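You operate a simulated robot arm through the tools that you are given. There is no shell and no other tool. Be economical: measure what you need, move in short steps, check, and stop when the job is done.

You run a simulated robot arm. Do the job below in one go: nothing can be reset, and whatever is moved stays where it is left.

Task
Test line 1's mushroom button on the running belt, then reset and clear.
Fine: in order: run, push the mushroom in, twist it free, reset, clear; the belt ends at rest.

Only the result counts: the job must be done as asked and must still hold three seconds after the hand-in. Knocking over, shifting, dropping, spilling or breaking anything else fails it.

Robot
A 6-joint arm with a fingered hand, hanging from a carriage that runs on a rail from [-1923, 6] to [557, -2] (x, y) and turns from -360 to 327 degrees about z. Base frame: it is fixed where the carriage stands at the start and does not move with it; the origin is on the floor, on the carriage's upright axis, x ahead of it, y to its left, z up. Units: mm, degrees, N and s.
With the tool pointing down near the work surface it reaches from about 100 to 600 mm from the robot's upright axis, wherever it stands. Its first joint turns from -166.0 to 166.0 degrees. Places, roughly: belt 1 [400, -700, 1000]; line one batch knob [400, -300, 800]; line one blue reset button [600, -300, 800]; line one button pad [500, -300, 800]; line one green run button [600, -300, 800]; line one power frame [500, -600, 1000]; line one red mushroom button [-200, -500, 1000]; line one start button [900, -500, 700]; line one white clear button [400, -300, 800]; line one yellow test button [300, -300, 800]; line three batch knob [300, 2400, 800]; line three blue reset button [500, 2400, 800]; line three green run button [500, 2400, 800]; line three start button [800, 2300, 700]; line three white clear button [300, 2400, 800]; line three yellow test button [200, 2400, 800]. Payload 4 kg.
The tool frame sits at the grasp point between the pads (the TCP): z along the fingers, y along the line on which they close. The tips reach 29 mm beyond it. The gripper opens to 100 mm. The gripper's body begins 34 mm behind the TCP. The gripper is a hand of 5 fingers: y runs from the thumb to the fingers, the wrist lies at [-15, -114, -189] in the tool frame.
Orientation is told as [roll, pitch, yaw] about the base's x, y, z axes, in that order, counted from this pose: with the fingers straight down and the wrist toward the robot, the tool's x, y and z point along [0, 1, 0], [1, 0, 0] and [0, 0, -1] of the base frame.

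Tools
- The arm moves only by the tool move_arm. Its argument "targets" is a list of rows, each a list of 6 numbers: the turn, a rotation vector about the tool's x, y, z in degrees, then the shift along the tool's x, y, z in mm. In form: [[wx, wy, wz, x, y, z], ...]. A call has 1 to 10 rows; each row is the pose to reach, as a shift and turn from the pose commanded when the call began, along the tool's axes at that moment. A row lasts 0.2 s, in which the tool goes at most 50 mm and 8.6 degrees; a call with a longer step from one row to the next is refused whole. A pose out of reach is approached as far as the arm can. The call stops where the force on the tool passes 40 N (or 10 N more than at its start, if that is more) or the arm is blocked; 0.2 s more then pass. In this call time passes only in rows, and 0.2 s behind the last. The reply holds the time, the measured pose of the TCP, the force on the tool along the base axes, the opening and the grip force, in the units named above and with some noise, with the torque about the TCP (base axes, N m) and any sound that the robot's microphone picked up.
- Cameras (640 x 400 px; columns grow to the right, rows downward): "scene" is now at [207.5, -58.2, 1749.7]; the picture's right is [-0.99, -0.15, 0.00], its down [-0.14, 0.92, -0.38] and it looks along [0.06, -0.37, -0.93] (base axes); focal length 286 px, centre (320, 200). "wrist" rides on the gripper at [66, -86, -121] in the tool frame; the picture's right is [-0.76, 0.31, -0.58], its down [-0.59, -0.70, 0.40] and it looks along [-0.28, 0.64, 0.71] (tool axes); focal length 247 px, centre (320, 200). There is no depth. A picture from a camera that has moved, and an enlarged one, comes with that camera's place and axes in the base frame and with its lens.
- get_image(camera): a new picture of that camera. No time passes.
- raise_lower(by): slides the trunk up (or, below 0, down) by that many mm; the arm and the scene camera ride with it, the base frame stays. It gives what a move gives, with no picture.
- base_move(legs): drives the robot by 1 to 6 legs, each [ahead, left, turn to the left] in mm, mm and degrees, along the robot's own axes; the way and the turn of a leg run together, so that a leg with both is an arc; at most 1500 mm and 180 degrees a leg. The arm and the cameras ride along, it lands a little off, and it stops where it bumps. It keeps to its track: a leg is cut to what the track allows. It gives what a move gives.
- curl_fingers(index, middle, ring, little, thumb_bend, thumb_turn): sets how far each is bent, from 0 (flat) to 100 (curled in); at 30 the hand is open as for a grip, at 70 the pads meet at the TCP. One left out holds its place. A second passes; each finger stops where it meets its share of the squeeze, and holds until it gets a number again. It is the only way to open and close the hand. It gives what a move gives, with no picture; readings hold the bend of each and the force on index, middle, ring, little, thumb and palm. thumb_turn goes from beside the hand (0) to across from the fingers (100), as for a grip.
- aim_head(pan, tilt): turns the head with the scene camera to pan (to the left, within 155 degrees either way) and tilt (down, from -29 to 69), counted from straight ahead of the robot. It gives what a move gives.
- zoom(camera, box): a new picture of the part [left, top, right, bottom] of that camera's present view, enlarged. No time passes.
- job_done(): hands the job in; it is judged then, once.

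Go step by step. Nothing tells you exact positions but the pictures and the camera data: compare them with the known pose of the tool, close in by small moves and look again before you grip or let go. The budget is 120 turns and 82 pictures, counting those below and the enlarged ones. Unless the task says otherwise, let go and move clear before handing in, and close with one line.

The tools are called after ">>>" as name(argument=value, ...) on one line, values as JSON. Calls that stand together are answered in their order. move_arm: Moves the arm, as the interface text tells. Its arguments: {"type":"object","properties":{"targets":{"type":"array","items":{"type":"array","items":{"type":"number"}}}},"required":["targets"]} The other tools are called the same way: raise_lower (by) slides the trunk up or down; curl_fingers (index, middle, ring, little, thumb_bend, thumb_turn) moves the fingers one by one; base_move (legs) drives the base; aim_head (pan, tilt) turns the head that bears the scene camera; get_image (camera) takes a picture; zoom (camera, box) takes an enlarged picture of a part of a camera's view; job_done () hands the job in.

At the start:

```text
t: 0.0
tool_pos: [329.4, -257.3, 1000.0]
tool_rot: [0.0, -0.1, 0.1]
wrist_force: [-0.6, 0.6, -0.1]
ft_torque: [0.03, 0.0, 0.06]
grip_width: 100.0
grasp_force: 0.0
shape: jaw
bend: [30.0, 30.0, 30.0, 30.0, 30.0, 98.0]
finger forces: [0.0, 0.0, 0.0, 0.0, 0.0, 0.1]
trunk travel left (down, up): [-487.0, 113.0]
robot x, y, heading: [3.3, -2.8, -0.3]
head pan, tilt: [-81.5, 67.9]
```

scene: 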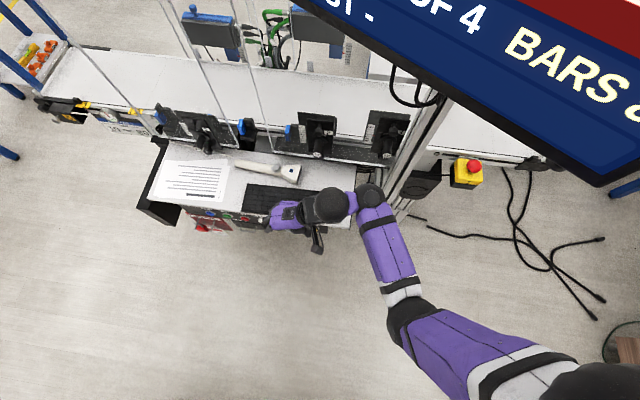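
wrist: 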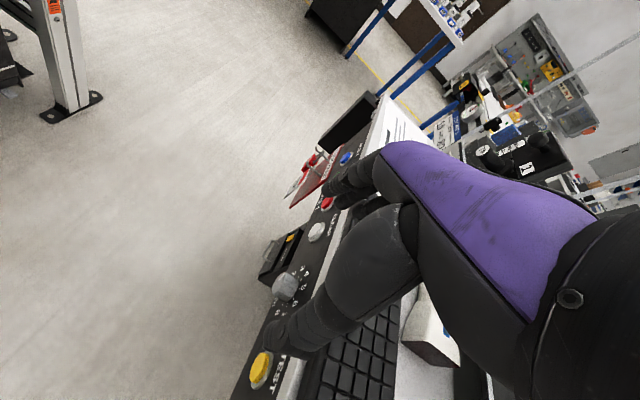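

I see the desk with the button pad near the hand and the red mushroom on a yellow box to the right in the picture. I'll enlarge both to locate them.

>>> zoom(camera="scene", box=[140, 140, 380, 290])

>>> zoom(camera="scene", box=[400, 120, 560, 220])

>>> zoom(camera="wrist", box=[220, 120, 460, 400])

```text
2.67 times, centred on (260, 215) of scene
camera zoom: at [207.5, -58.2, 1749.7], right [-0.99, -0.15, 0.0], down [-0.14, 0.92, -0.38], along [0.06, -0.37, -0.93], focal length 761 px, centre (480, 160)
```

zoom: 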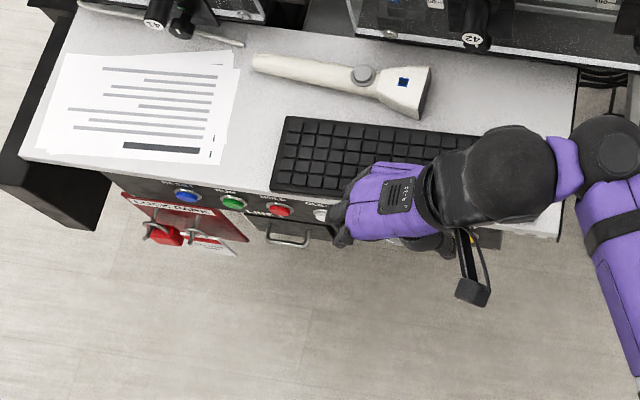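

```text
4.00 times, centred on (480, 170) of scene
camera zoom: at [207.5, -58.2, 1749.7], right [-0.99, -0.15, 0.0], down [-0.14, 0.92, -0.38], along [0.06, -0.37, -0.93], focal length 1142 px, centre (-320, 320)
```

zoom: 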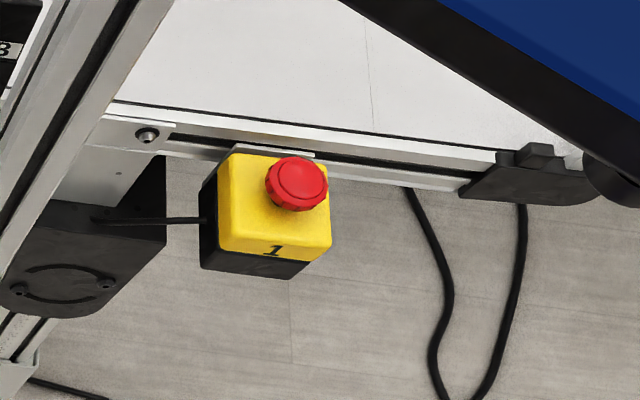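

```text
1.43 times, centred on (340, 260) of wrist
camera zoom: at [243.1, -192.4, 1120.2], right [0.31, -0.76, 0.58], down [-0.7, -0.59, -0.4], along [0.64, -0.28, -0.71], focal length 353 px, centre (291, 114)
```

zoom: 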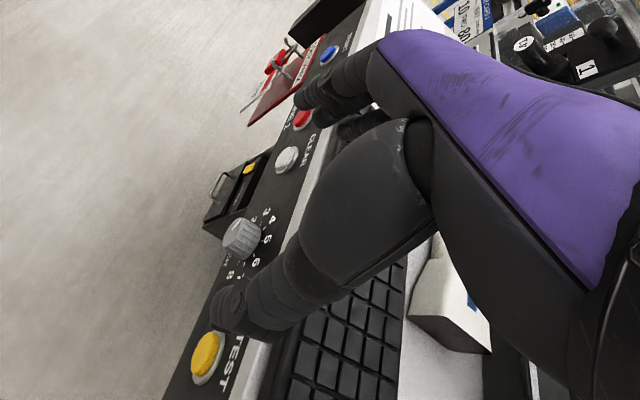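

The buttons lie in a row at about y -328, z 812: blue x 638, green 577, hold 515, white 460. I'll shape a pointing hand and see where the index tip lies.

>>> curl_fingers(index=0, middle=100, ring=100, little=100, thumb_bend=100, thumb_turn=60)

>>> get_image(camera="wrist")

>>> zoom(camera="scene", box=[220, 140, 420, 265])

```text
t: 1.0
tool_pos: [330.4, -258.3, 999.2]
tool_rot: [0.1, -0.1, 0.0]
wrist_force: [-0.5, 1.0, 0.6]
ft_torque: [0.01, -0.01, 0.0]
grip_width: 47.3
grasp_force: 0.1
shape: fingers
bend: [0.0, 100.0, 100.0, 100.0, 100.0, 62.0]
finger forces: [0.0, 0.0, 0.1, 0.0, 0.0, 0.0]
trunk travel left (down, up): [-487.0, 113.0]
robot x, y, heading: [-0.4, 2.1, -0.1]
head pan, tilt: [-81.5, 67.9]
```

```text
76 pictures are left
camera wrist: at [243.1, -192.4, 1120.2], right [0.31, -0.76, 0.58], down [-0.7, -0.59, -0.4], along [0.64, -0.28, -0.71], focal length 247 px, centre (320, 200)
```

wrist: 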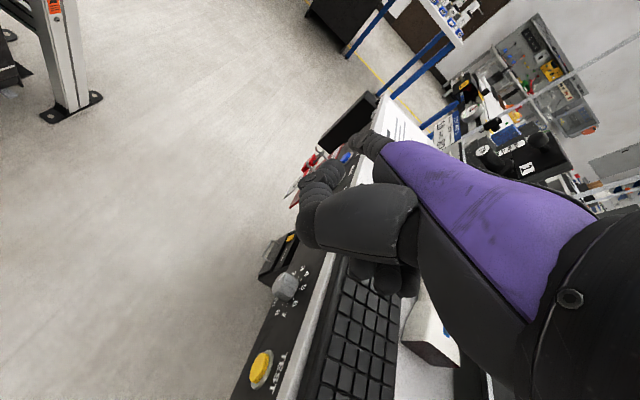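

```text
3.20 times, centred on (320, 202) of scene
camera zoom: at [207.5, -58.2, 1749.7], right [-0.99, -0.15, 0.0], down [-0.14, 0.92, -0.38], along [0.06, -0.37, -0.93], focal length 914 px, centre (320, 192)
```

zoom: 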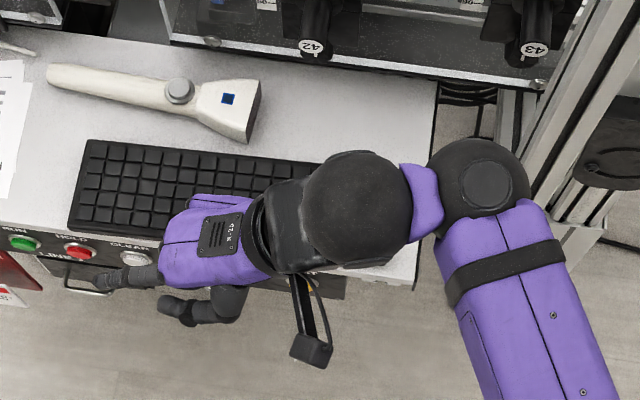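

The index tip is about 95 mm ahead of the TCP, with the finger sloping. I'll rotate about tool x so that the finger points straight down.

>>> move_arm(targets=[[8, 0, 0, 0, 0, 0], [16, 0, 0, 0, 0, 0], [24, 0, 0, 0, 0, 0], [32, 0, 0, 0, 0, 0], [40, 0, 0, 0, 0, 0], [48, 0, 0, 0, 0, 0]])

>>> get_image(camera="wrist")

>>> get_image(camera="scene")

```text
t: 2.4
tool_pos: [348.3, -273.3, 972.8]
tool_rot: [-0.1, 48.0, -0.1]
wrist_force: [-1.0, 0.1, -0.1]
ft_torque: [0.02, -0.03, -0.01]
grip_width: 47.2
grasp_force: 0.1
shape: fingers
bend: [0.0, 100.0, 100.0, 100.0, 100.0, 62.0]
finger forces: [0.0, 0.1, 0.1, 0.0, 0.0, 0.0]
out of reach, approached as far as the arm can: row 1, 2, 3, 4, 5, 6
trunk travel left (down, up): [-487.0, 113.0]
robot x, y, heading: [0.0, 2.4, 0.2]
head pan, tilt: [-81.5, 67.9]
```

```text
74 pictures are left
camera wrist: at [381.1, -207.7, 1116.6], right [0.63, -0.76, 0.16], down [-0.77, -0.59, 0.26], along [-0.1, -0.28, -0.95], focal length 247 px, centre (320, 200)
```

wrist: 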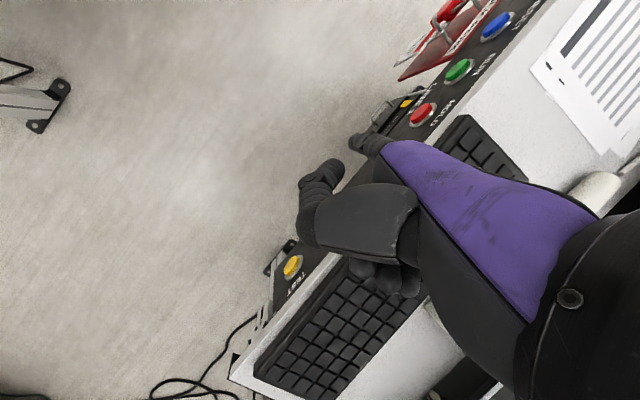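

```text
73 pictures are left
camera scene: at [207.5, -58.2, 1749.7], right [-0.99, -0.15, 0.0], down [-0.14, 0.92, -0.38], along [0.06, -0.37, -0.93], focal length 286 px, centre (320, 200)
```

scene: 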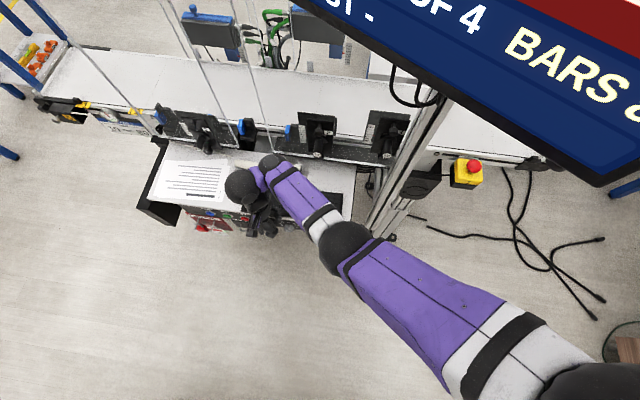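

The finger now points down, its tip at about (422, -260, 910). I'll drive the carriage ahead so the green button comes into easy reach.

>>> base_move(legs=[[230, 0, 0]])

>>> get_image(camera="wrist")

>>> get_image(camera="scene")

```text
t: 4.1
tool_pos: [579.3, -273.4, 972.5]
tool_rot: [0.1, 48.0, 0.0]
wrist_force: [0.1, -0.2, 0.5]
ft_torque: [-0.01, 0.0, 0.02]
grip_width: 47.3
grasp_force: 0.1
shape: fingers
bend: [0.0, 100.0, 100.0, 100.0, 100.0, 62.0]
finger forces: [0.0, 0.1, 0.1, 0.0, 0.0, 0.1]
trunk travel left (down, up): [-487.0, 113.0]
robot x, y, heading: [229.2, -1.3, 0.2]
head pan, tilt: [-81.5, 67.9]
```

```text
72 pictures are left
camera wrist: at [610.9, -208.3, 1116.4], right [0.63, -0.76, 0.16], down [-0.77, -0.59, 0.26], along [-0.1, -0.28, -0.95], focal length 247 px, centre (320, 200)
```

wrist: 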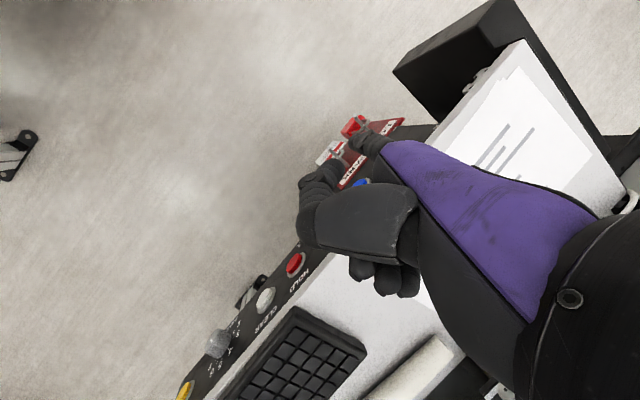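

```text
71 pictures are left
camera scene: at [437.6, -58.8, 1749.7], right [-0.99, -0.15, 0.0], down [-0.14, 0.92, -0.38], along [0.06, -0.37, -0.93], focal length 286 px, centre (320, 200)
```

scene: 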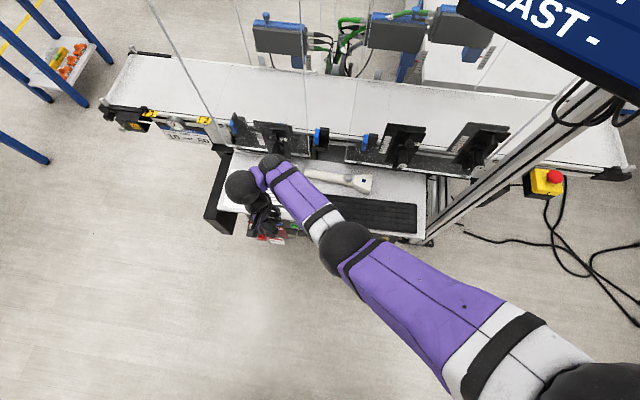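

With triangulation from two places the buttons come out at z≈845, y≈-316: green x≈562, blue x≈621, white x≈448. I'll move the tip above green, staying high.

>>> move_arm(targets=[[0, 0, 0, -19, -20, 22], [0, 0, 0, -38, -40, 45], [0, 0, 0, -56, -61, 67.6]])

>>> get_image(camera="wrist")

>>> zoom(camera="scene", box=[200, 140, 400, 265])

```text
t: 4.9
tool_pos: [494.7, -331.8, 959.8]
tool_rot: [0.1, 47.9, 0.4]
wrist_force: [6.2, 9.8, 4.1]
ft_torque: [0.56, -0.57, 0.63]
grip_width: 50.2
grasp_force: 5.1
shape: fingers
bend: [0.0, 100.0, 100.0, 100.0, 100.0, 62.0]
finger forces: [10.6, 0.1, 0.0, 0.1, 0.1, 0.0]
out of reach, approached as far as the arm can: row 1, 2, 3
trunk travel left (down, up): [-487.0, 113.0]
robot x, y, heading: [230.4, -1.4, 0.4]
head pan, tilt: [-81.5, 67.9]
```

```text
70 pictures are left
camera wrist: at [527.1, -267.9, 1103.8], right [0.64, -0.76, 0.16], down [-0.77, -0.59, 0.25], along [-0.1, -0.28, -0.95], focal length 247 px, centre (320, 200)
```

wrist: 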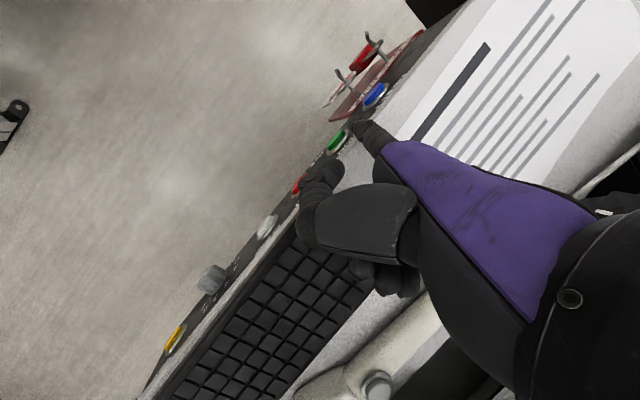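

```text
3.20 times, centred on (300, 202) of scene
camera zoom: at [438.5, -58.0, 1750.0], right [-0.99, -0.15, 0.0], down [-0.14, 0.92, -0.37], along [0.06, -0.37, -0.93], focal length 914 px, centre (384, 192)
```

zoom: 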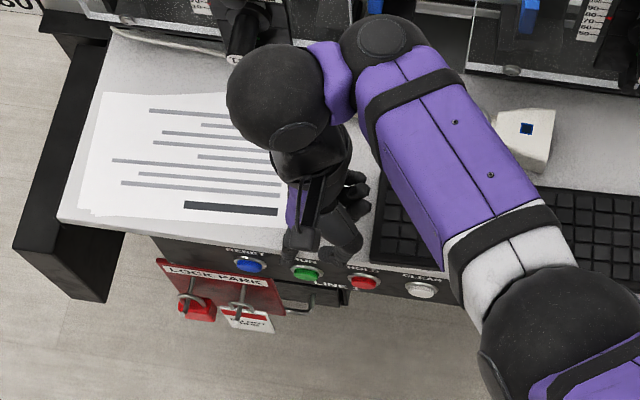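

The index met something (10 N): the panel seems to face forward and I am against its upper edge. I'll back off in +y and up and look again.

>>> move_arm(targets=[[0, 0, 0, 25, -15, -13], [0, 0, 0, 60, -30, -27]])

>>> get_image(camera="wrist")

>>> get_image(camera="scene")

```text
t: 5.5
tool_pos: [510.7, -310.7, 953.8]
tool_rot: [-0.1, 48.1, -0.1]
wrist_force: [0.6, -0.9, 0.1]
ft_torque: [0.01, -0.02, -0.04]
grip_width: 47.4
grasp_force: 0.0
shape: fingers
bend: [0.0, 100.0, 100.0, 100.0, 100.0, 62.0]
finger forces: [0.0, 0.1, 0.1, 0.0, 0.1, 0.0]
out of reach, approached as far as the arm can: row 1, 2
trunk travel left (down, up): [-487.0, 113.0]
robot x, y, heading: [233.1, -1.4, 0.1]
head pan, tilt: [-81.5, 67.9]
```

```text
68 pictures are left
camera wrist: at [542.8, -244.4, 1097.2], right [0.63, -0.76, 0.16], down [-0.77, -0.59, 0.26], along [-0.1, -0.28, -0.95], focal length 247 px, centre (320, 200)
```

wrist: 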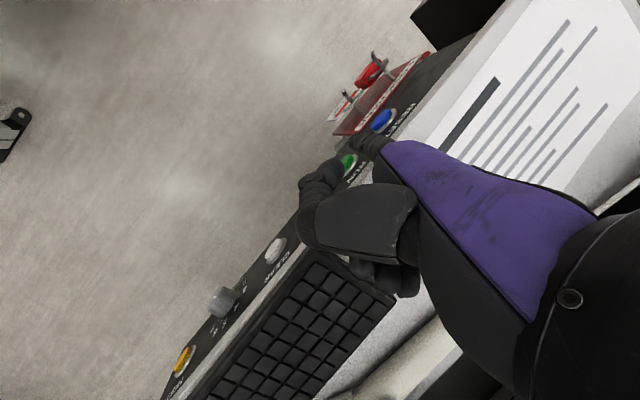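

```text
67 pictures are left
camera scene: at [437.5, -59.1, 1749.7], right [-0.99, -0.15, 0.0], down [-0.14, 0.92, -0.38], along [0.06, -0.37, -0.93], focal length 286 px, centre (320, 200)
```

scene: 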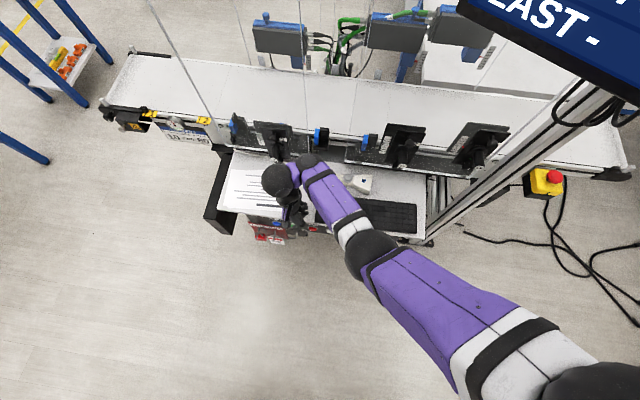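

The panel's face looks nearly upright, leaning back only ~25°, so I should press toward -y with the finger pointing forward. I'll undo the pitch while backing off in +y, then yaw.

>>> move_arm(targets=[[-8, 0, 0, 18, 0, 0], [-16, 0, 0, 36, 0, 0], [-24, 0, 0, 54, 0, 0], [-32, 0, 0, 72, 0, 0], [-40, 0, 0, 86, 0, 0], [-48, 0, 0, 100, 0, 0]])

```text
t: 6.9
tool_pos: [512.0, -208.3, 954.6]
tool_rot: [-0.1, -0.1, 0.0]
wrist_force: [-0.4, 0.0, 0.6]
ft_torque: [0.01, 0.01, 0.01]
grip_width: 47.5
grasp_force: 0.0
shape: fingers
bend: [0.0, 100.0, 100.0, 100.0, 100.0, 62.0]
finger forces: [0.1, 0.1, 0.0, 0.0, 0.0, 0.1]
out of reach, approached as far as the arm can: row 1, 2, 3
trunk travel left (down, up): [-487.0, 113.0]
robot x, y, heading: [234.2, -1.5, -0.1]
head pan, tilt: [-81.5, 67.9]
```

Now in reach and upright. Next I yaw by -90° about base z (tool z +90), so the finger points toward -y.

>>> move_arm(targets=[[0, 0, 8.2, 0, 0, 0], [0, 0, 16.4, 0, 0, 0], [0, 0, 24.6, 0, 0, 0], [0, 0, 32.8, 0, 0, 0], [0, 0, 41, 0, 0, 0], [0, 0, 49.2, 0, 0, 0], [0, 0, 57.4, 0, 0, 0], [0, 0, 65.6, 0, 0, 0], [0, 0, 73.8, 0, 0, 0], [0, 0, 82, 0, 0, 0]])

>>> get_image(camera="wrist")

>>> get_image(camera="scene")

```text
t: 9.1
tool_pos: [510.1, -208.4, 955.1]
tool_rot: [0.0, 0.0, -82.1]
wrist_force: [0.1, -0.4, 0.3]
ft_torque: [0.03, -0.05, 0.0]
grip_width: 47.4
grasp_force: 0.1
shape: fingers
bend: [0.0, 100.0, 100.0, 100.0, 100.0, 62.0]
finger forces: [0.1, 0.1, 0.0, 0.1, 0.0, 0.1]
trunk travel left (down, up): [-487.0, 113.0]
robot x, y, heading: [233.5, 2.9, 0.2]
head pan, tilt: [-81.5, 67.9]
```

```text
66 pictures are left
camera wrist: at [563.2, -115.5, 1074.2], right [-0.71, -0.41, 0.58], down [-0.68, 0.61, -0.4], along [-0.19, -0.67, -0.71], focal length 247 px, centre (320, 200)
```

wrist: 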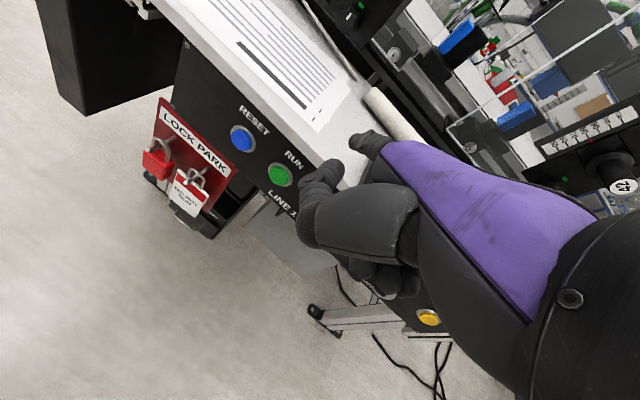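

```text
65 pictures are left
camera scene: at [437.6, -58.8, 1749.7], right [-0.99, -0.15, 0.0], down [-0.14, 0.92, -0.38], along [0.06, -0.37, -0.93], focal length 286 px, centre (320, 200)
```

scene: 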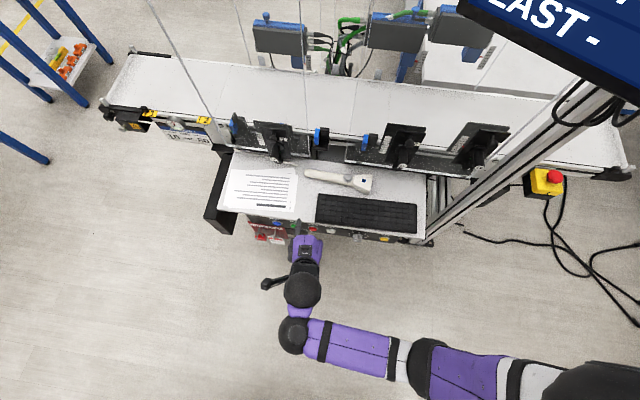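

Clear view now: green at (561, -316, 845), blue at (621, -316, 845) on a nearly upright panel. I'll back off a bit and go down in front of green.

>>> move_arm(targets=[[0, 0, 0, 30, -36, 0], [0, 0, 0, 30, -36, 42], [0, 0, 0, 30, -36, 84], [0, 0, 0, 30, -36, 123]])

>>> get_image(camera="wrist")

>>> zoom(camera="scene", box=[220, 180, 380, 280])

```text
t: 10.1
tool_pos: [535.9, -169.0, 829.8]
tool_rot: [0.0, -0.1, -82.1]
wrist_force: [0.0, 0.3, 0.3]
ft_torque: [-0.01, 0.03, 0.02]
grip_width: 47.3
grasp_force: 0.1
shape: fingers
bend: [0.0, 100.0, 100.0, 100.0, 100.0, 62.0]
finger forces: [0.0, 0.1, 0.0, 0.1, 0.0, 0.0]
out of reach, approached as far as the arm can: row 1
trunk travel left (down, up): [-487.0, 113.0]
robot x, y, heading: [232.5, -0.4, -0.0]
head pan, tilt: [-81.5, 67.9]
```

```text
64 pictures are left
camera wrist: at [587.9, -76.1, 950.4], right [-0.71, -0.41, 0.58], down [-0.68, 0.61, -0.4], along [-0.19, -0.67, -0.71], focal length 247 px, centre (320, 200)
```

wrist: 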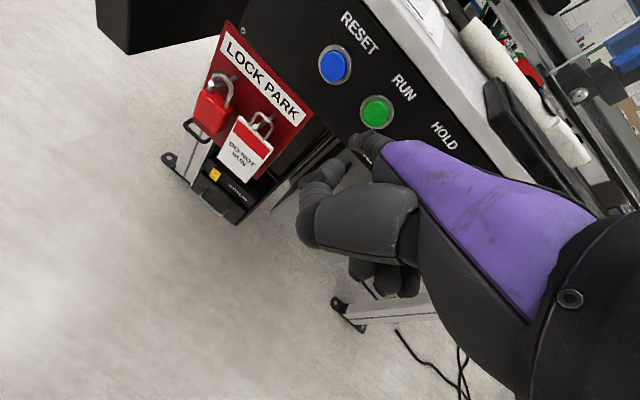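

```text
4.00 times, centred on (300, 230) of scene
camera zoom: at [437.6, -58.8, 1749.8], right [-0.99, -0.15, 0.0], down [-0.14, 0.92, -0.38], along [0.06, -0.37, -0.93], focal length 1142 px, centre (400, 80)
```

zoom: 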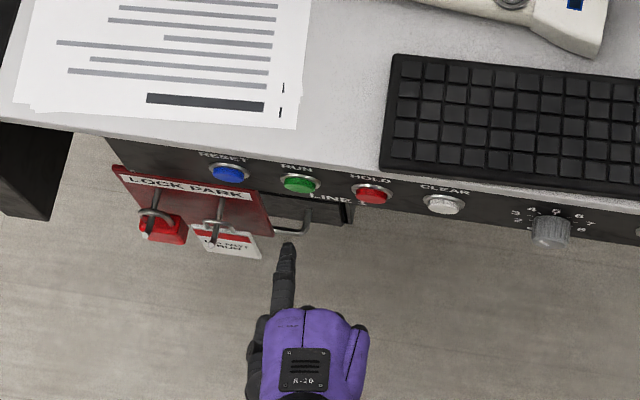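

The fingertip is at about (562, -267, 843), squarely in front of the green RUN button. I advance in -y in small rows; the call stops at contact force.

>>> move_arm(targets=[[0, 0, 0, -3, 20, 0], [0, 0, 0, -5, 35, 0], [0, 0, 0, -5.5, 40, 0], [0, 0, 0, -6, 45, 0], [0, 0, 0, -7, 50, 0]])

>>> get_image(camera="wrist")

```text
t: 11.3
tool_pos: [536.0, -219.2, 830.3]
tool_rot: [0.0, 0.0, -82.0]
wrist_force: [-0.2, 3.4, 0.0]
ft_torque: [-0.07, -0.05, 0.07]
grip_width: 46.5
grasp_force: 1.8
shape: fingers
bend: [1.0, 100.0, 100.0, 100.0, 100.0, 62.0]
finger forces: [3.0, 0.1, 0.0, 0.1, 0.0, 0.1]
trunk travel left (down, up): [-487.0, 113.0]
robot x, y, heading: [229.0, -0.6, 0.0]
head pan, tilt: [-81.5, 67.9]
heard: click
```

```text
62 pictures are left
camera wrist: at [588.1, -125.6, 951.1], right [-0.71, -0.41, 0.58], down [-0.68, 0.61, -0.4], along [-0.19, -0.67, -0.71], focal length 247 px, centre (320, 200)
```

wrist: 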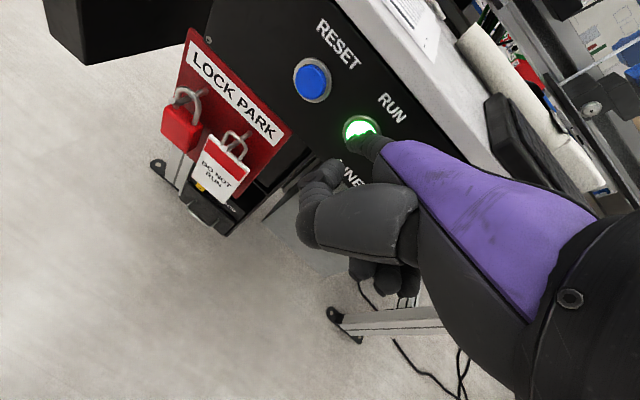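

A click, and the green lamp is lit: run is on. I retract and then look at the belt and toward the mushroom.

>>> move_arm(targets=[[0, 0, 0, 3, -30, 0], [0, 0, 0, 6, -75, 0], [0, 0, 0, 6, -75, -45], [0, 0, 0, 6, -75, -85]])

>>> aim_head(pan=-120, tilt=45)

>>> get_image(camera="scene")

```text
t: 12.3
tool_pos: [531.8, -148.6, 912.0]
tool_rot: [0.0, 0.0, -82.0]
wrist_force: [-0.4, 0.0, 0.3]
ft_torque: [-0.01, 0.01, 0.0]
grip_width: 47.2
grasp_force: 0.1
shape: fingers
bend: [0.0, 100.0, 100.0, 100.0, 100.0, 62.0]
finger forces: [0.1, 0.0, 0.0, 0.1, 0.0, 0.1]
out of reach, approached as far as the arm can: row 4
trunk travel left (down, up): [-487.0, 113.0]
robot x, y, heading: [229.1, -1.7, 0.1]
head pan, tilt: [-81.5, 67.9]
```

```text
t: 13.4
tool_pos: [531.5, -148.7, 911.6]
tool_rot: [0.1, 0.0, -81.9]
wrist_force: [-0.4, 0.4, 0.4]
ft_torque: [0.01, 0.0, 0.0]
grip_width: 47.0
grasp_force: 0.2
shape: fingers
bend: [0.0, 100.0, 100.0, 100.0, 100.0, 62.0]
finger forces: [0.0, 0.1, 0.1, 0.0, 0.0, 0.0]
trunk travel left (down, up): [-487.0, 113.0]
robot x, y, heading: [228.8, 0.5, 0.0]
head pan, tilt: [-120.0, 45.0]
```

```text
61 pictures are left
camera scene: at [388.6, -72.9, 1777.7], right [-0.87, 0.5, 0.0], down [0.35, 0.61, -0.71], along [-0.35, -0.61, -0.71], focal length 286 px, centre (320, 200)
```

scene: 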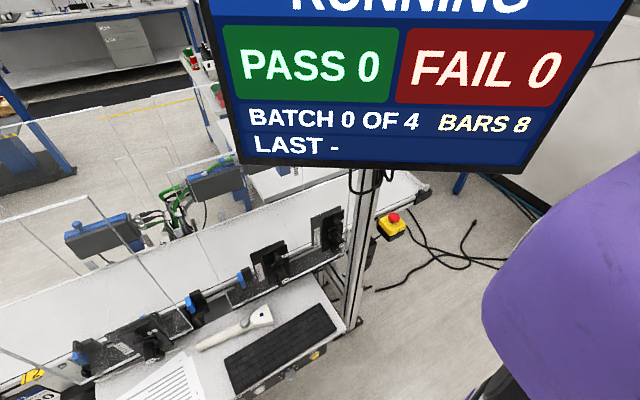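

The display reads RUNNING; the mushroom triangulates to about (-178, -531, 1005), and the monitor's near corner is around (-50, -220, 1490). I raise the trunk and drive back so that I approach the mushroom from the -x side, clear of post and monitor.

>>> raise_lower(by=100)

>>> base_move(legs=[[-580, 0, 0]])

>>> aim_head(pan=-90, tilt=55)

>>> get_image(camera="scene")

>>> get_image(camera="wrist")

```text
t: 14.7
tool_pos: [532.8, -149.3, 1010.7]
tool_rot: [0.1, 0.0, -82.0]
wrist_force: [-0.4, -0.1, -0.3]
ft_torque: [0.02, -0.04, -0.02]
grip_width: 47.3
grasp_force: 0.1
shape: fingers
bend: [0.0, 100.0, 100.0, 100.0, 100.0, 62.0]
finger forces: [0.0, 0.1, 0.0, 0.0, 0.0, 0.1]
trunk travel left (down, up): [-587.0, 13.0]
robot x, y, heading: [228.1, -0.1, 0.1]
head pan, tilt: [-120.0, 45.0]
```

```text
t: 18.0
tool_pos: [-45.4, -147.8, 1011.0]
tool_rot: [0.1, 0.0, -81.7]
wrist_force: [0.2, -0.3, 0.6]
ft_torque: [-0.01, -0.01, 0.0]
grip_width: 47.3
grasp_force: 0.0
shape: fingers
bend: [0.0, 100.0, 100.0, 100.0, 100.0, 62.0]
finger forces: [0.0, 0.0, 0.0, 0.1, 0.0, 0.0]
trunk travel left (down, up): [-587.0, 13.0]
robot x, y, heading: [-348.1, 1.9, -0.1]
head pan, tilt: [-120.0, 45.0]
```

```text
t: 19.0
tool_pos: [-45.4, -145.2, 1009.6]
tool_rot: [0.0, -0.1, -81.7]
wrist_force: [1.1, -0.1, 0.8]
ft_torque: [0.02, -0.01, -0.02]
grip_width: 47.2
grasp_force: 0.0
shape: fingers
bend: [0.0, 100.0, 100.0, 100.0, 100.0, 62.0]
finger forces: [0.0, 0.1, 0.0, 0.0, 0.0, 0.1]
trunk travel left (down, up): [-587.0, 13.0]
robot x, y, heading: [-349.2, 0.6, 0.2]
head pan, tilt: [-90.0, 55.0]
```

```text
60 pictures are left
camera scene: at [-148.6, -72.3, 1864.4], right [-1.0, 0.0, 0.0], down [0.0, 0.82, -0.57], along [0.0, -0.57, -0.82], focal length 286 px, centre (320, 200)
```

scene: 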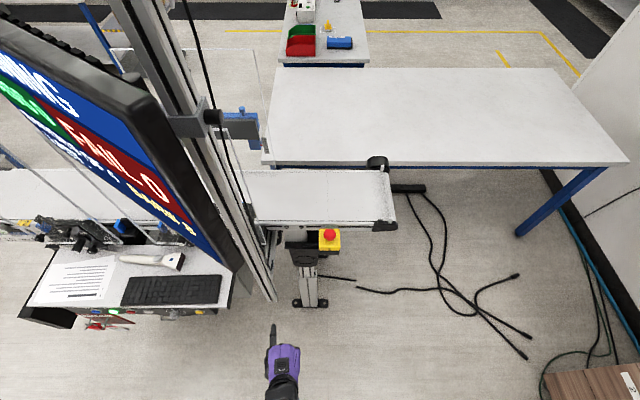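

```text
59 pictures are left
camera wrist: at [6.4, -51.9, 1131.6], right [-0.71, -0.41, 0.58], down [-0.68, 0.61, -0.4], along [-0.19, -0.67, -0.71], focal length 247 px, centre (320, 200)
```

wrist: 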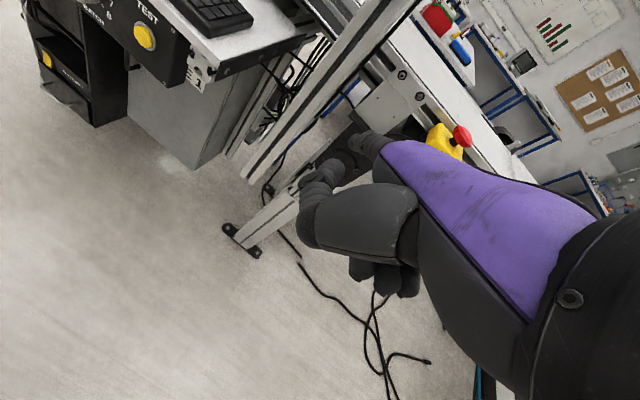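

The mushroom is confirmed at about (-179, -532, 1005). I enlarge it to judge its axis and shape.

>>> zoom(camera="scene", box=[280, 210, 376, 270])

>>> zoom(camera="wrist", box=[390, 100, 502, 170])

```text
6.67 times, centred on (328, 240) of scene
camera zoom: at [-148.6, -72.3, 1864.4], right [-1.0, 0.0, 0.0], down [0.0, 0.82, -0.57], along [0.0, -0.57, -0.82], focal length 1904 px, centre (267, -67)
```

zoom: 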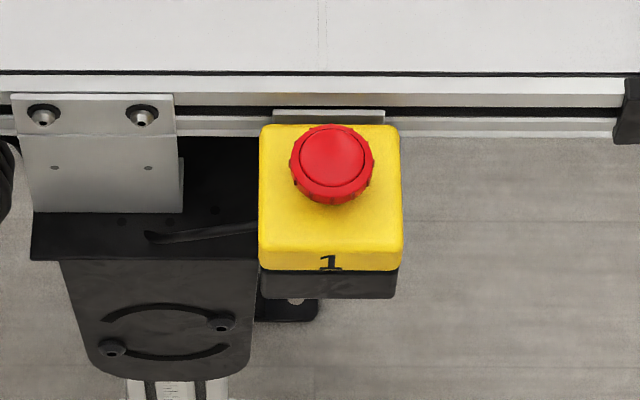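

```text
5.71 times, centred on (446, 135) of wrist
camera zoom: at [6.4, -51.9, 1131.6], right [-0.71, -0.41, 0.58], down [-0.68, 0.61, -0.4], along [-0.19, -0.67, -0.71], focal length 1411 px, centre (-400, 571)
```

zoom: 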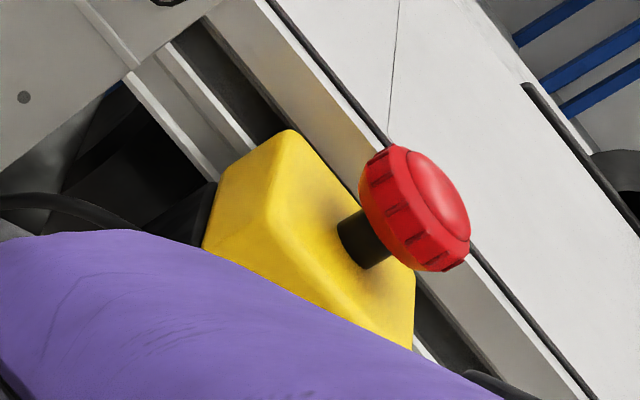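

The button's axis is vertical, head ≈43 mm wide with its top at about z 1010 and ~40 mm above the box. I'll close the hand into a pinch to push with the fingertips, and look at it.

>>> curl_fingers(index=70, middle=70, ring=70, little=70, thumb_bend=70, thumb_turn=100)

>>> get_image(camera="wrist")

>>> zoom(camera="scene", box=[220, 300, 348, 380])

```text
t: 20.0
tool_pos: [-46.0, -145.8, 1011.1]
tool_rot: [0.1, 0.0, -81.7]
wrist_force: [-0.8, 0.0, -0.3]
ft_torque: [-0.01, 0.02, -0.01]
grip_width: 1.3
grasp_force: 0.0
shape: fingers
bend: [70.0, 70.0, 70.0, 70.0, 70.0, 100.0]
finger forces: [0.0, 0.0, 0.0, 0.0, 0.1, 0.0]
trunk travel left (down, up): [-587.0, 13.0]
robot x, y, heading: [-351.4, 0.7, 0.4]
head pan, tilt: [-90.0, 55.0]
```

```text
56 pictures are left
camera wrist: at [6.4, -51.9, 1131.6], right [-0.71, -0.41, 0.58], down [-0.68, 0.61, -0.4], along [-0.19, -0.67, -0.71], focal length 247 px, centre (320, 200)
```

wrist: 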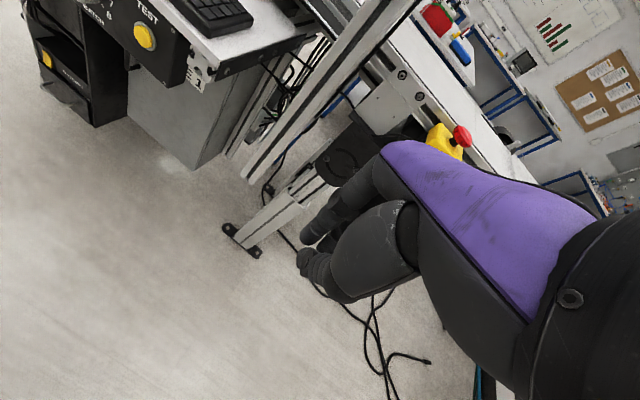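

```text
5.00 times, centred on (284, 340) of scene
camera zoom: at [-148.6, -72.3, 1864.4], right [-1.0, 0.0, 0.0], down [0.0, 0.82, -0.57], along [0.0, -0.57, -0.82], focal length 1428 px, centre (500, -500)
```

zoom: 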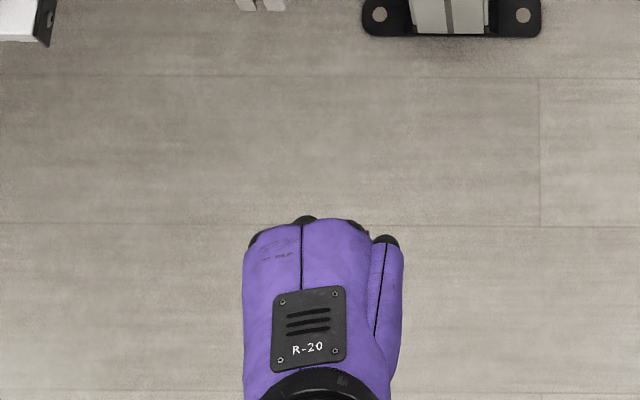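

Pinch tips sit just below the TCP as stated. I now carry the hand to above the mushroom, rising on the way.

>>> move_arm(targets=[[0, 0, 0, -20, 38, -12], [0, 0, 0, -40, 76, -24], [0, 0, 0, -60, 114, -36], [0, 0, 0, -80, 152, -48], [0, 0, 0, -100, 190, -60], [0, 0, 0, -120, 228, -72], [0, 0, 0, -140, 266, -84], [0, 0, 0, -160, 304, -90], [0, 0, 0, -175, 335, -90], [0, 0, 0, -187.6, 358.7, -90]])

>>> get_image(camera="wrist")

>>> get_image(camera="scene")

```text
t: 22.2
tool_pos: [-179.6, -527.3, 1100.7]
tool_rot: [0.1, 0.2, -81.7]
wrist_force: [0.1, 0.0, 0.0]
ft_torque: [0.02, 0.0, 0.0]
grip_width: 1.4
grasp_force: 0.2
shape: fingers
bend: [70.0, 70.0, 70.0, 70.0, 70.0, 100.0]
finger forces: [0.0, 0.0, 0.0, 0.1, 0.1, 0.0]
trunk travel left (down, up): [-587.0, 13.0]
robot x, y, heading: [-349.0, 0.5, 0.4]
head pan, tilt: [-90.0, 55.0]
```

```text
54 pictures are left
camera wrist: at [-128.7, -434.4, 1220.9], right [-0.71, -0.41, 0.58], down [-0.68, 0.61, -0.4], along [-0.19, -0.67, -0.71], focal length 247 px, centre (320, 200)
```

wrist: 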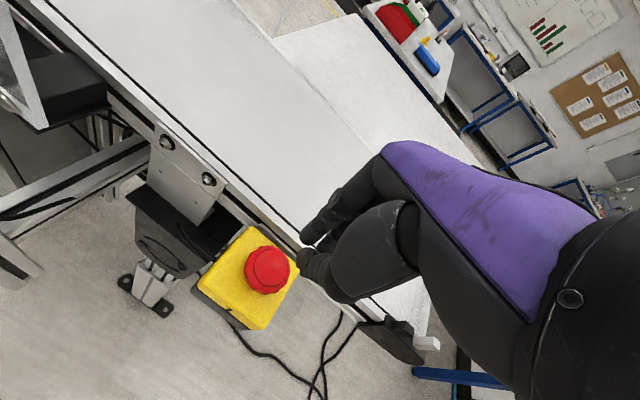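

```text
53 pictures are left
camera scene: at [-148.5, -72.1, 1864.3], right [-1.0, 0.0, 0.0], down [0.0, 0.82, -0.57], along [0.0, -0.57, -0.82], focal length 286 px, centre (320, 200)
```

scene: 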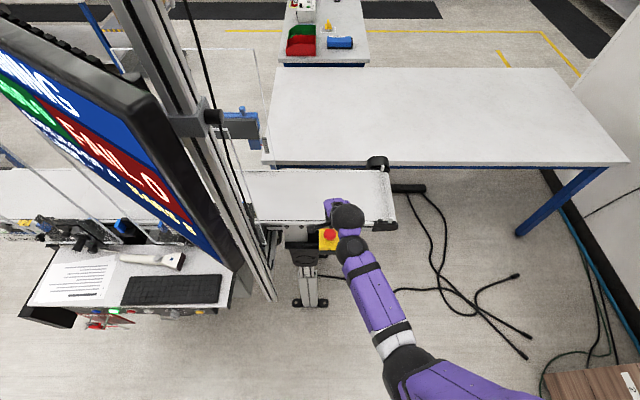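

The mushroom's top is right below the fingertips (-179, -527). I go down to just above it.

>>> move_arm(targets=[[0, 0, 0, 0, 0, 25], [0, 0, 0, 0, 0, 45], [0, 0, 0, 0, 0, 52]])

>>> get_image(camera="wrist")

```text
t: 23.0
tool_pos: [-180.2, -527.9, 1049.2]
tool_rot: [-0.1, 0.0, -81.7]
wrist_force: [0.1, -0.8, 1.5]
ft_torque: [0.03, -0.02, 0.01]
grip_width: 1.3
grasp_force: 0.4
shape: fingers
bend: [70.0, 70.0, 70.0, 70.0, 70.0, 100.0]
finger forces: [0.0, 0.0, 0.1, 0.1, 0.8, 0.0]
trunk travel left (down, up): [-587.0, 13.0]
robot x, y, heading: [-346.0, 3.7, 0.1]
head pan, tilt: [-90.0, 55.0]
```

```text
52 pictures are left
camera wrist: at [-128.2, -433.8, 1169.0], right [-0.71, -0.41, 0.58], down [-0.68, 0.61, -0.4], along [-0.19, -0.67, -0.71], focal length 247 px, centre (320, 200)
```

wrist: 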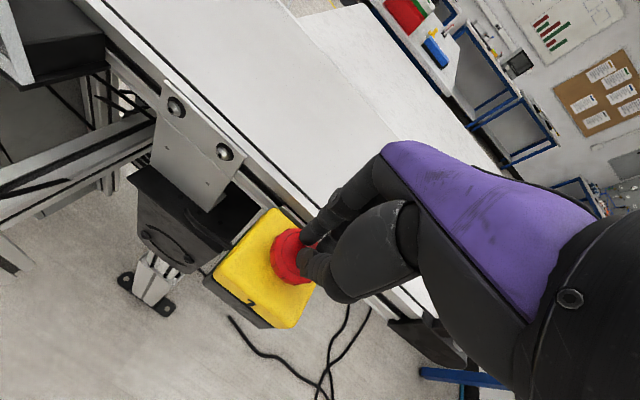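

Contact has just begun. I press down in small steps.

>>> move_arm(targets=[[0, 0, 0, 0, 0, 3], [0, 0, 0, 0, 0, 6], [0, 0, 0, 0, 0, 9], [0, 0, 0, 0, 0, 12]])

```text
t: 24.0
tool_pos: [-177.9, -530.5, 1040.0]
tool_rot: [0.2, -0.5, -81.7]
wrist_force: [-1.6, 8.5, 27.7]
ft_torque: [0.6, 0.01, 0.02]
grip_width: 4.6
grasp_force: 14.2
shape: fingers
bend: [70.0, 70.0, 70.0, 70.0, 70.0, 100.0]
finger forces: [0.1, 0.0, 0.0, 0.0, 27.6, 0.0]
trunk travel left (down, up): [-587.0, 13.0]
robot x, y, heading: [-347.4, 1.4, 0.0]
head pan, tilt: [-90.0, 55.0]
heard: click
```

A click at 28 N. I lift and check whether it stayed in and the display changed.

>>> move_arm(targets=[[0, 0, 0, 0, 0, -15], [0, 0, 0, 0, 0, -50]])

>>> get_image(camera="wrist")

>>> zoom(camera="scene", box=[0, 40, 250, 280])

```text
t: 24.6
tool_pos: [-180.3, -527.7, 1084.5]
tool_rot: [0.1, 0.2, -81.8]
wrist_force: [-0.4, 0.1, 0.1]
ft_torque: [0.01, 0.03, 0.01]
grip_width: 1.4
grasp_force: 0.1
shape: fingers
bend: [70.0, 70.0, 70.0, 70.0, 70.0, 100.0]
finger forces: [0.1, 0.0, 0.0, 0.0, 0.1, 0.0]
trunk travel left (down, up): [-587.0, 13.0]
robot x, y, heading: [-346.4, 0.4, 0.1]
head pan, tilt: [-90.0, 55.0]
```

```text
51 pictures are left
camera wrist: at [-128.1, -433.4, 1205.9], right [-0.7, -0.41, 0.58], down [-0.68, 0.61, -0.4], along [-0.19, -0.67, -0.71], focal length 247 px, centre (320, 200)
```

wrist: 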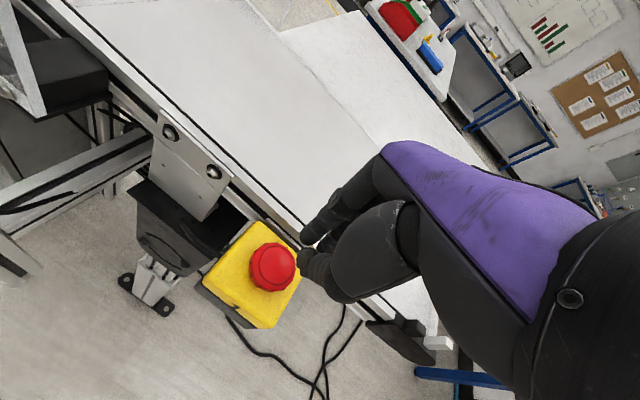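

```text
1.67 times, centred on (125, 160) of scene
camera zoom: at [-148.6, -72.2, 1864.1], right [-1.0, 0.0, 0.0], down [0.0, 0.82, -0.57], along [0.0, -0.57, -0.82], focal length 476 px, centre (645, 267)
```

zoom: 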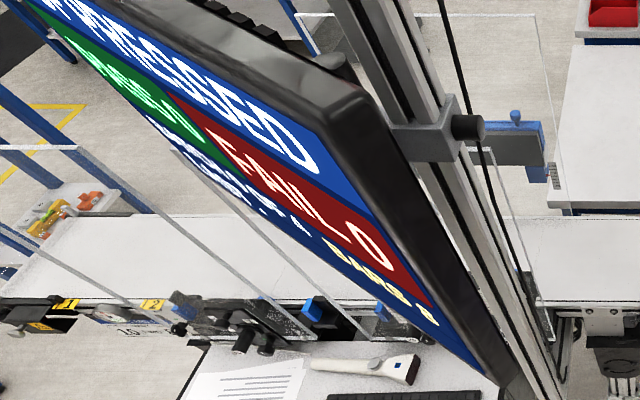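

The display now reads "…PRESSED" and the head stays in. I shape a narrow open grip with thumb, index and middle, tucking ring and little away from the belt edge, and yaw to give room for the clockwise twist.

>>> curl_fingers(index=42, middle=42, ring=100, little=100, thumb_bend=42, thumb_turn=100)

>>> move_arm(targets=[[0, 0, -8, 0, 0, 0], [0, 0, -16, 0, 0, 0], [0, 0, -24, 0, 0, 0]])

>>> get_image(camera="wrist")

>>> zoom(camera="scene", box=[280, 170, 408, 250])

```text
t: 25.6
tool_pos: [-179.2, -527.7, 1086.0]
tool_rot: [0.1, 0.0, -81.6]
wrist_force: [0.7, 0.4, 0.2]
ft_torque: [-0.01, -0.01, -0.01]
grip_width: 69.3
grasp_force: 0.2
shape: fingers
bend: [42.0, 42.0, 100.0, 100.0, 42.0, 99.0]
finger forces: [0.0, 0.0, 0.0, 0.1, 0.0, 0.0]
trunk travel left (down, up): [-587.0, 13.0]
robot x, y, heading: [-346.3, 1.3, 0.2]
head pan, tilt: [-90.0, 55.0]
```

```text
t: 26.4
tool_pos: [-179.7, -528.3, 1086.7]
tool_rot: [0.1, 0.0, -57.7]
wrist_force: [0.2, 0.6, 0.2]
ft_torque: [-0.04, -0.01, 0.0]
grip_width: 69.3
grasp_force: 0.1
shape: fingers
bend: [42.0, 42.0, 100.0, 100.0, 42.0, 99.0]
finger forces: [0.0, 0.0, 0.0, 0.0, 0.1, 0.0]
trunk travel left (down, up): [-587.0, 13.0]
robot x, y, heading: [-346.8, 4.0, -0.0]
head pan, tilt: [-90.0, 55.0]
```

```text
49 pictures are left
camera wrist: at [-171.0, -420.5, 1207.1], right [-0.48, -0.66, 0.58], down [-0.87, 0.28, -0.4], along [0.1, -0.69, -0.71], focal length 247 px, centre (320, 200)
```

wrist: 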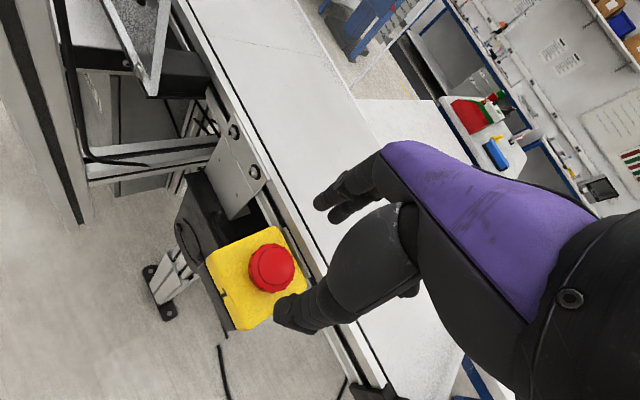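

```text
5.00 times, centred on (344, 210) of scene
camera zoom: at [-148.5, -72.2, 1864.4], right [-1.0, 0.0, 0.0], down [0.0, 0.82, -0.57], along [0.0, -0.57, -0.82], focal length 1428 px, centre (200, 150)
```

zoom: 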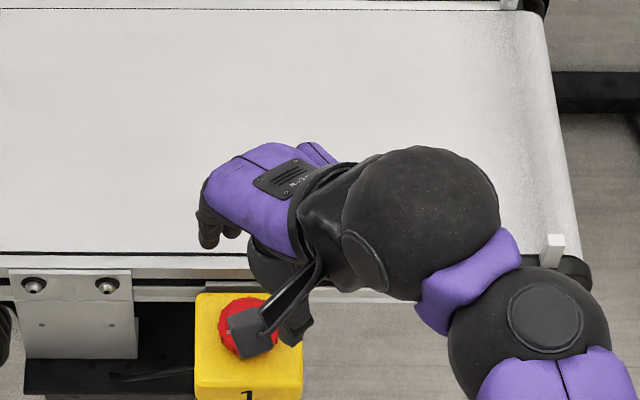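

Fingers at this yaw would come within a few mm of the belt edge when open. I yaw further so the grip closes mostly along x.

>>> move_arm(targets=[[0, 0, -8, 0, 0, 0], [0, 0, -16, 0, 0, 0], [0, 0, -24, 0, 0, 0], [0, 0, -32, 0, 0, 0], [0, 0, -40, 0, 0, 0], [0, 0, -45, 0, 0, 0]])

>>> get_image(camera="wrist")

>>> zoom(camera="scene", box=[280, 170, 408, 250])

```text
t: 27.8
tool_pos: [-179.3, -527.3, 1086.6]
tool_rot: [0.0, -0.1, -12.6]
wrist_force: [0.2, -0.1, -0.3]
ft_torque: [-0.03, -0.02, -0.02]
grip_width: 69.3
grasp_force: 0.0
shape: fingers
bend: [42.0, 42.0, 100.0, 100.0, 42.0, 99.0]
finger forces: [0.1, 0.0, 0.1, 0.0, 0.1, 0.0]
trunk travel left (down, up): [-587.0, 13.0]
robot x, y, heading: [-349.8, 0.7, 0.3]
head pan, tilt: [-90.0, 55.0]
```

```text
47 pictures are left
camera wrist: at [-250.0, -445.5, 1207.0], right [0.13, -0.81, 0.58], down [-0.81, -0.42, -0.4], along [0.57, -0.42, -0.71], focal length 247 px, centre (320, 200)
```

wrist: 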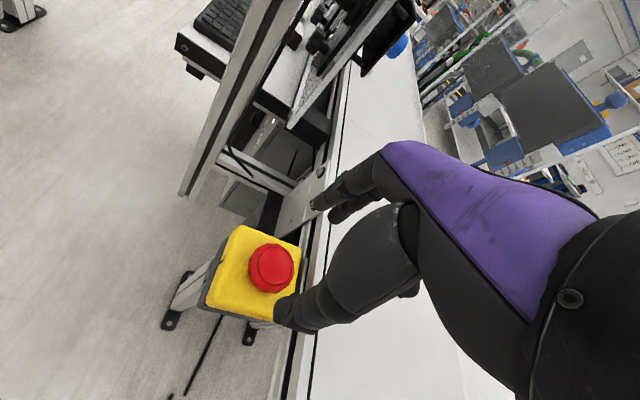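

```text
5.00 times, centred on (344, 210) of scene
camera zoom: at [-148.6, -72.2, 1864.3], right [-1.0, 0.0, 0.0], down [0.0, 0.82, -0.57], along [0.0, -0.57, -0.82], focal length 1428 px, centre (200, 150)
```

zoom: 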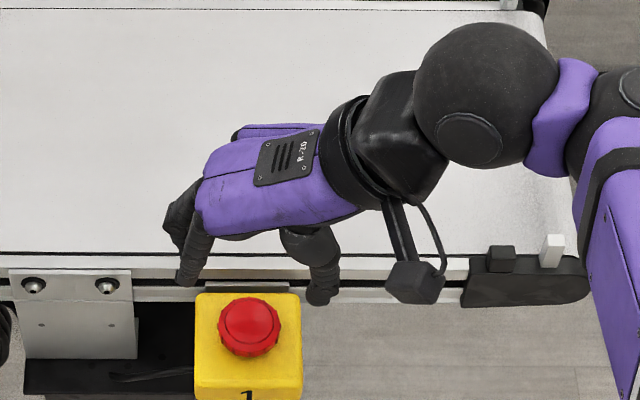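

The grip straddles the mushroom along x, well clear of the belt edge. I go down most of the way and check.

>>> move_arm(targets=[[0, 0, 0, 0, 0, 25], [0, 0, 0, 0, 0, 45], [0, 0, 0, 0, 0, 55]])

>>> zoom(camera="wrist", box=[190, 150, 446, 310])

>>> zoom(camera="scene", box=[280, 190, 408, 270])

```text
t: 28.6
tool_pos: [-178.4, -528.2, 1031.5]
tool_rot: [0.1, -0.2, -12.8]
wrist_force: [1.0, -0.2, -0.2]
ft_torque: [-0.01, 0.03, -0.02]
grip_width: 69.2
grasp_force: 0.1
shape: fingers
bend: [42.0, 42.0, 100.0, 100.0, 42.0, 99.0]
finger forces: [0.0, 0.1, 0.0, 0.1, 0.0, 0.0]
trunk travel left (down, up): [-587.0, 13.0]
robot x, y, heading: [-346.8, 0.3, 0.1]
head pan, tilt: [-90.0, 55.0]
```

```text
2.50 times, centred on (318, 230) of wrist
camera zoom: at [-248.8, -445.2, 1151.7], right [0.13, -0.81, 0.58], down [-0.81, -0.42, -0.4], along [0.56, -0.42, -0.71], focal length 617 px, centre (325, 125)
```

zoom: 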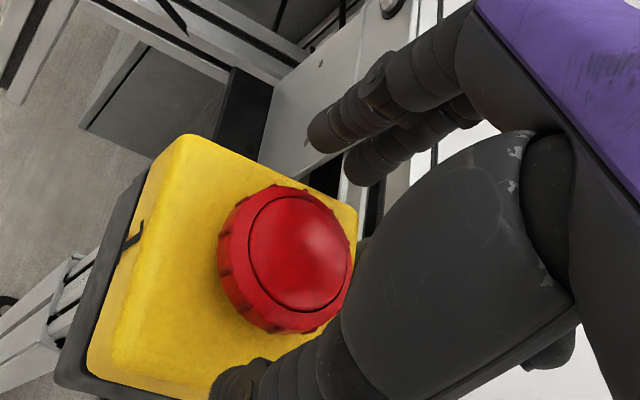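

```text
5.00 times, centred on (344, 230) of scene
camera zoom: at [-148.6, -72.2, 1864.4], right [-1.0, 0.0, 0.0], down [0.0, 0.82, -0.57], along [0.0, -0.57, -0.82], focal length 1428 px, centre (200, 50)
```

zoom: 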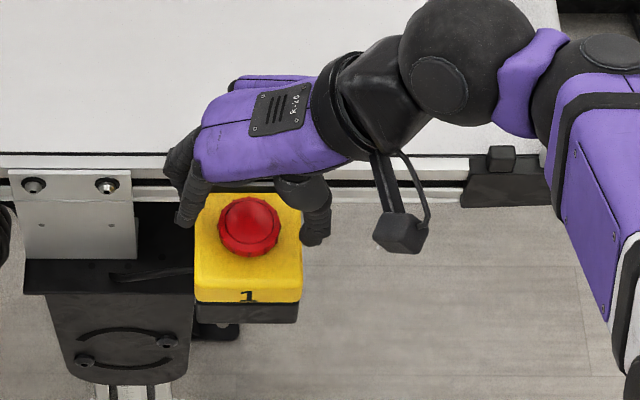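

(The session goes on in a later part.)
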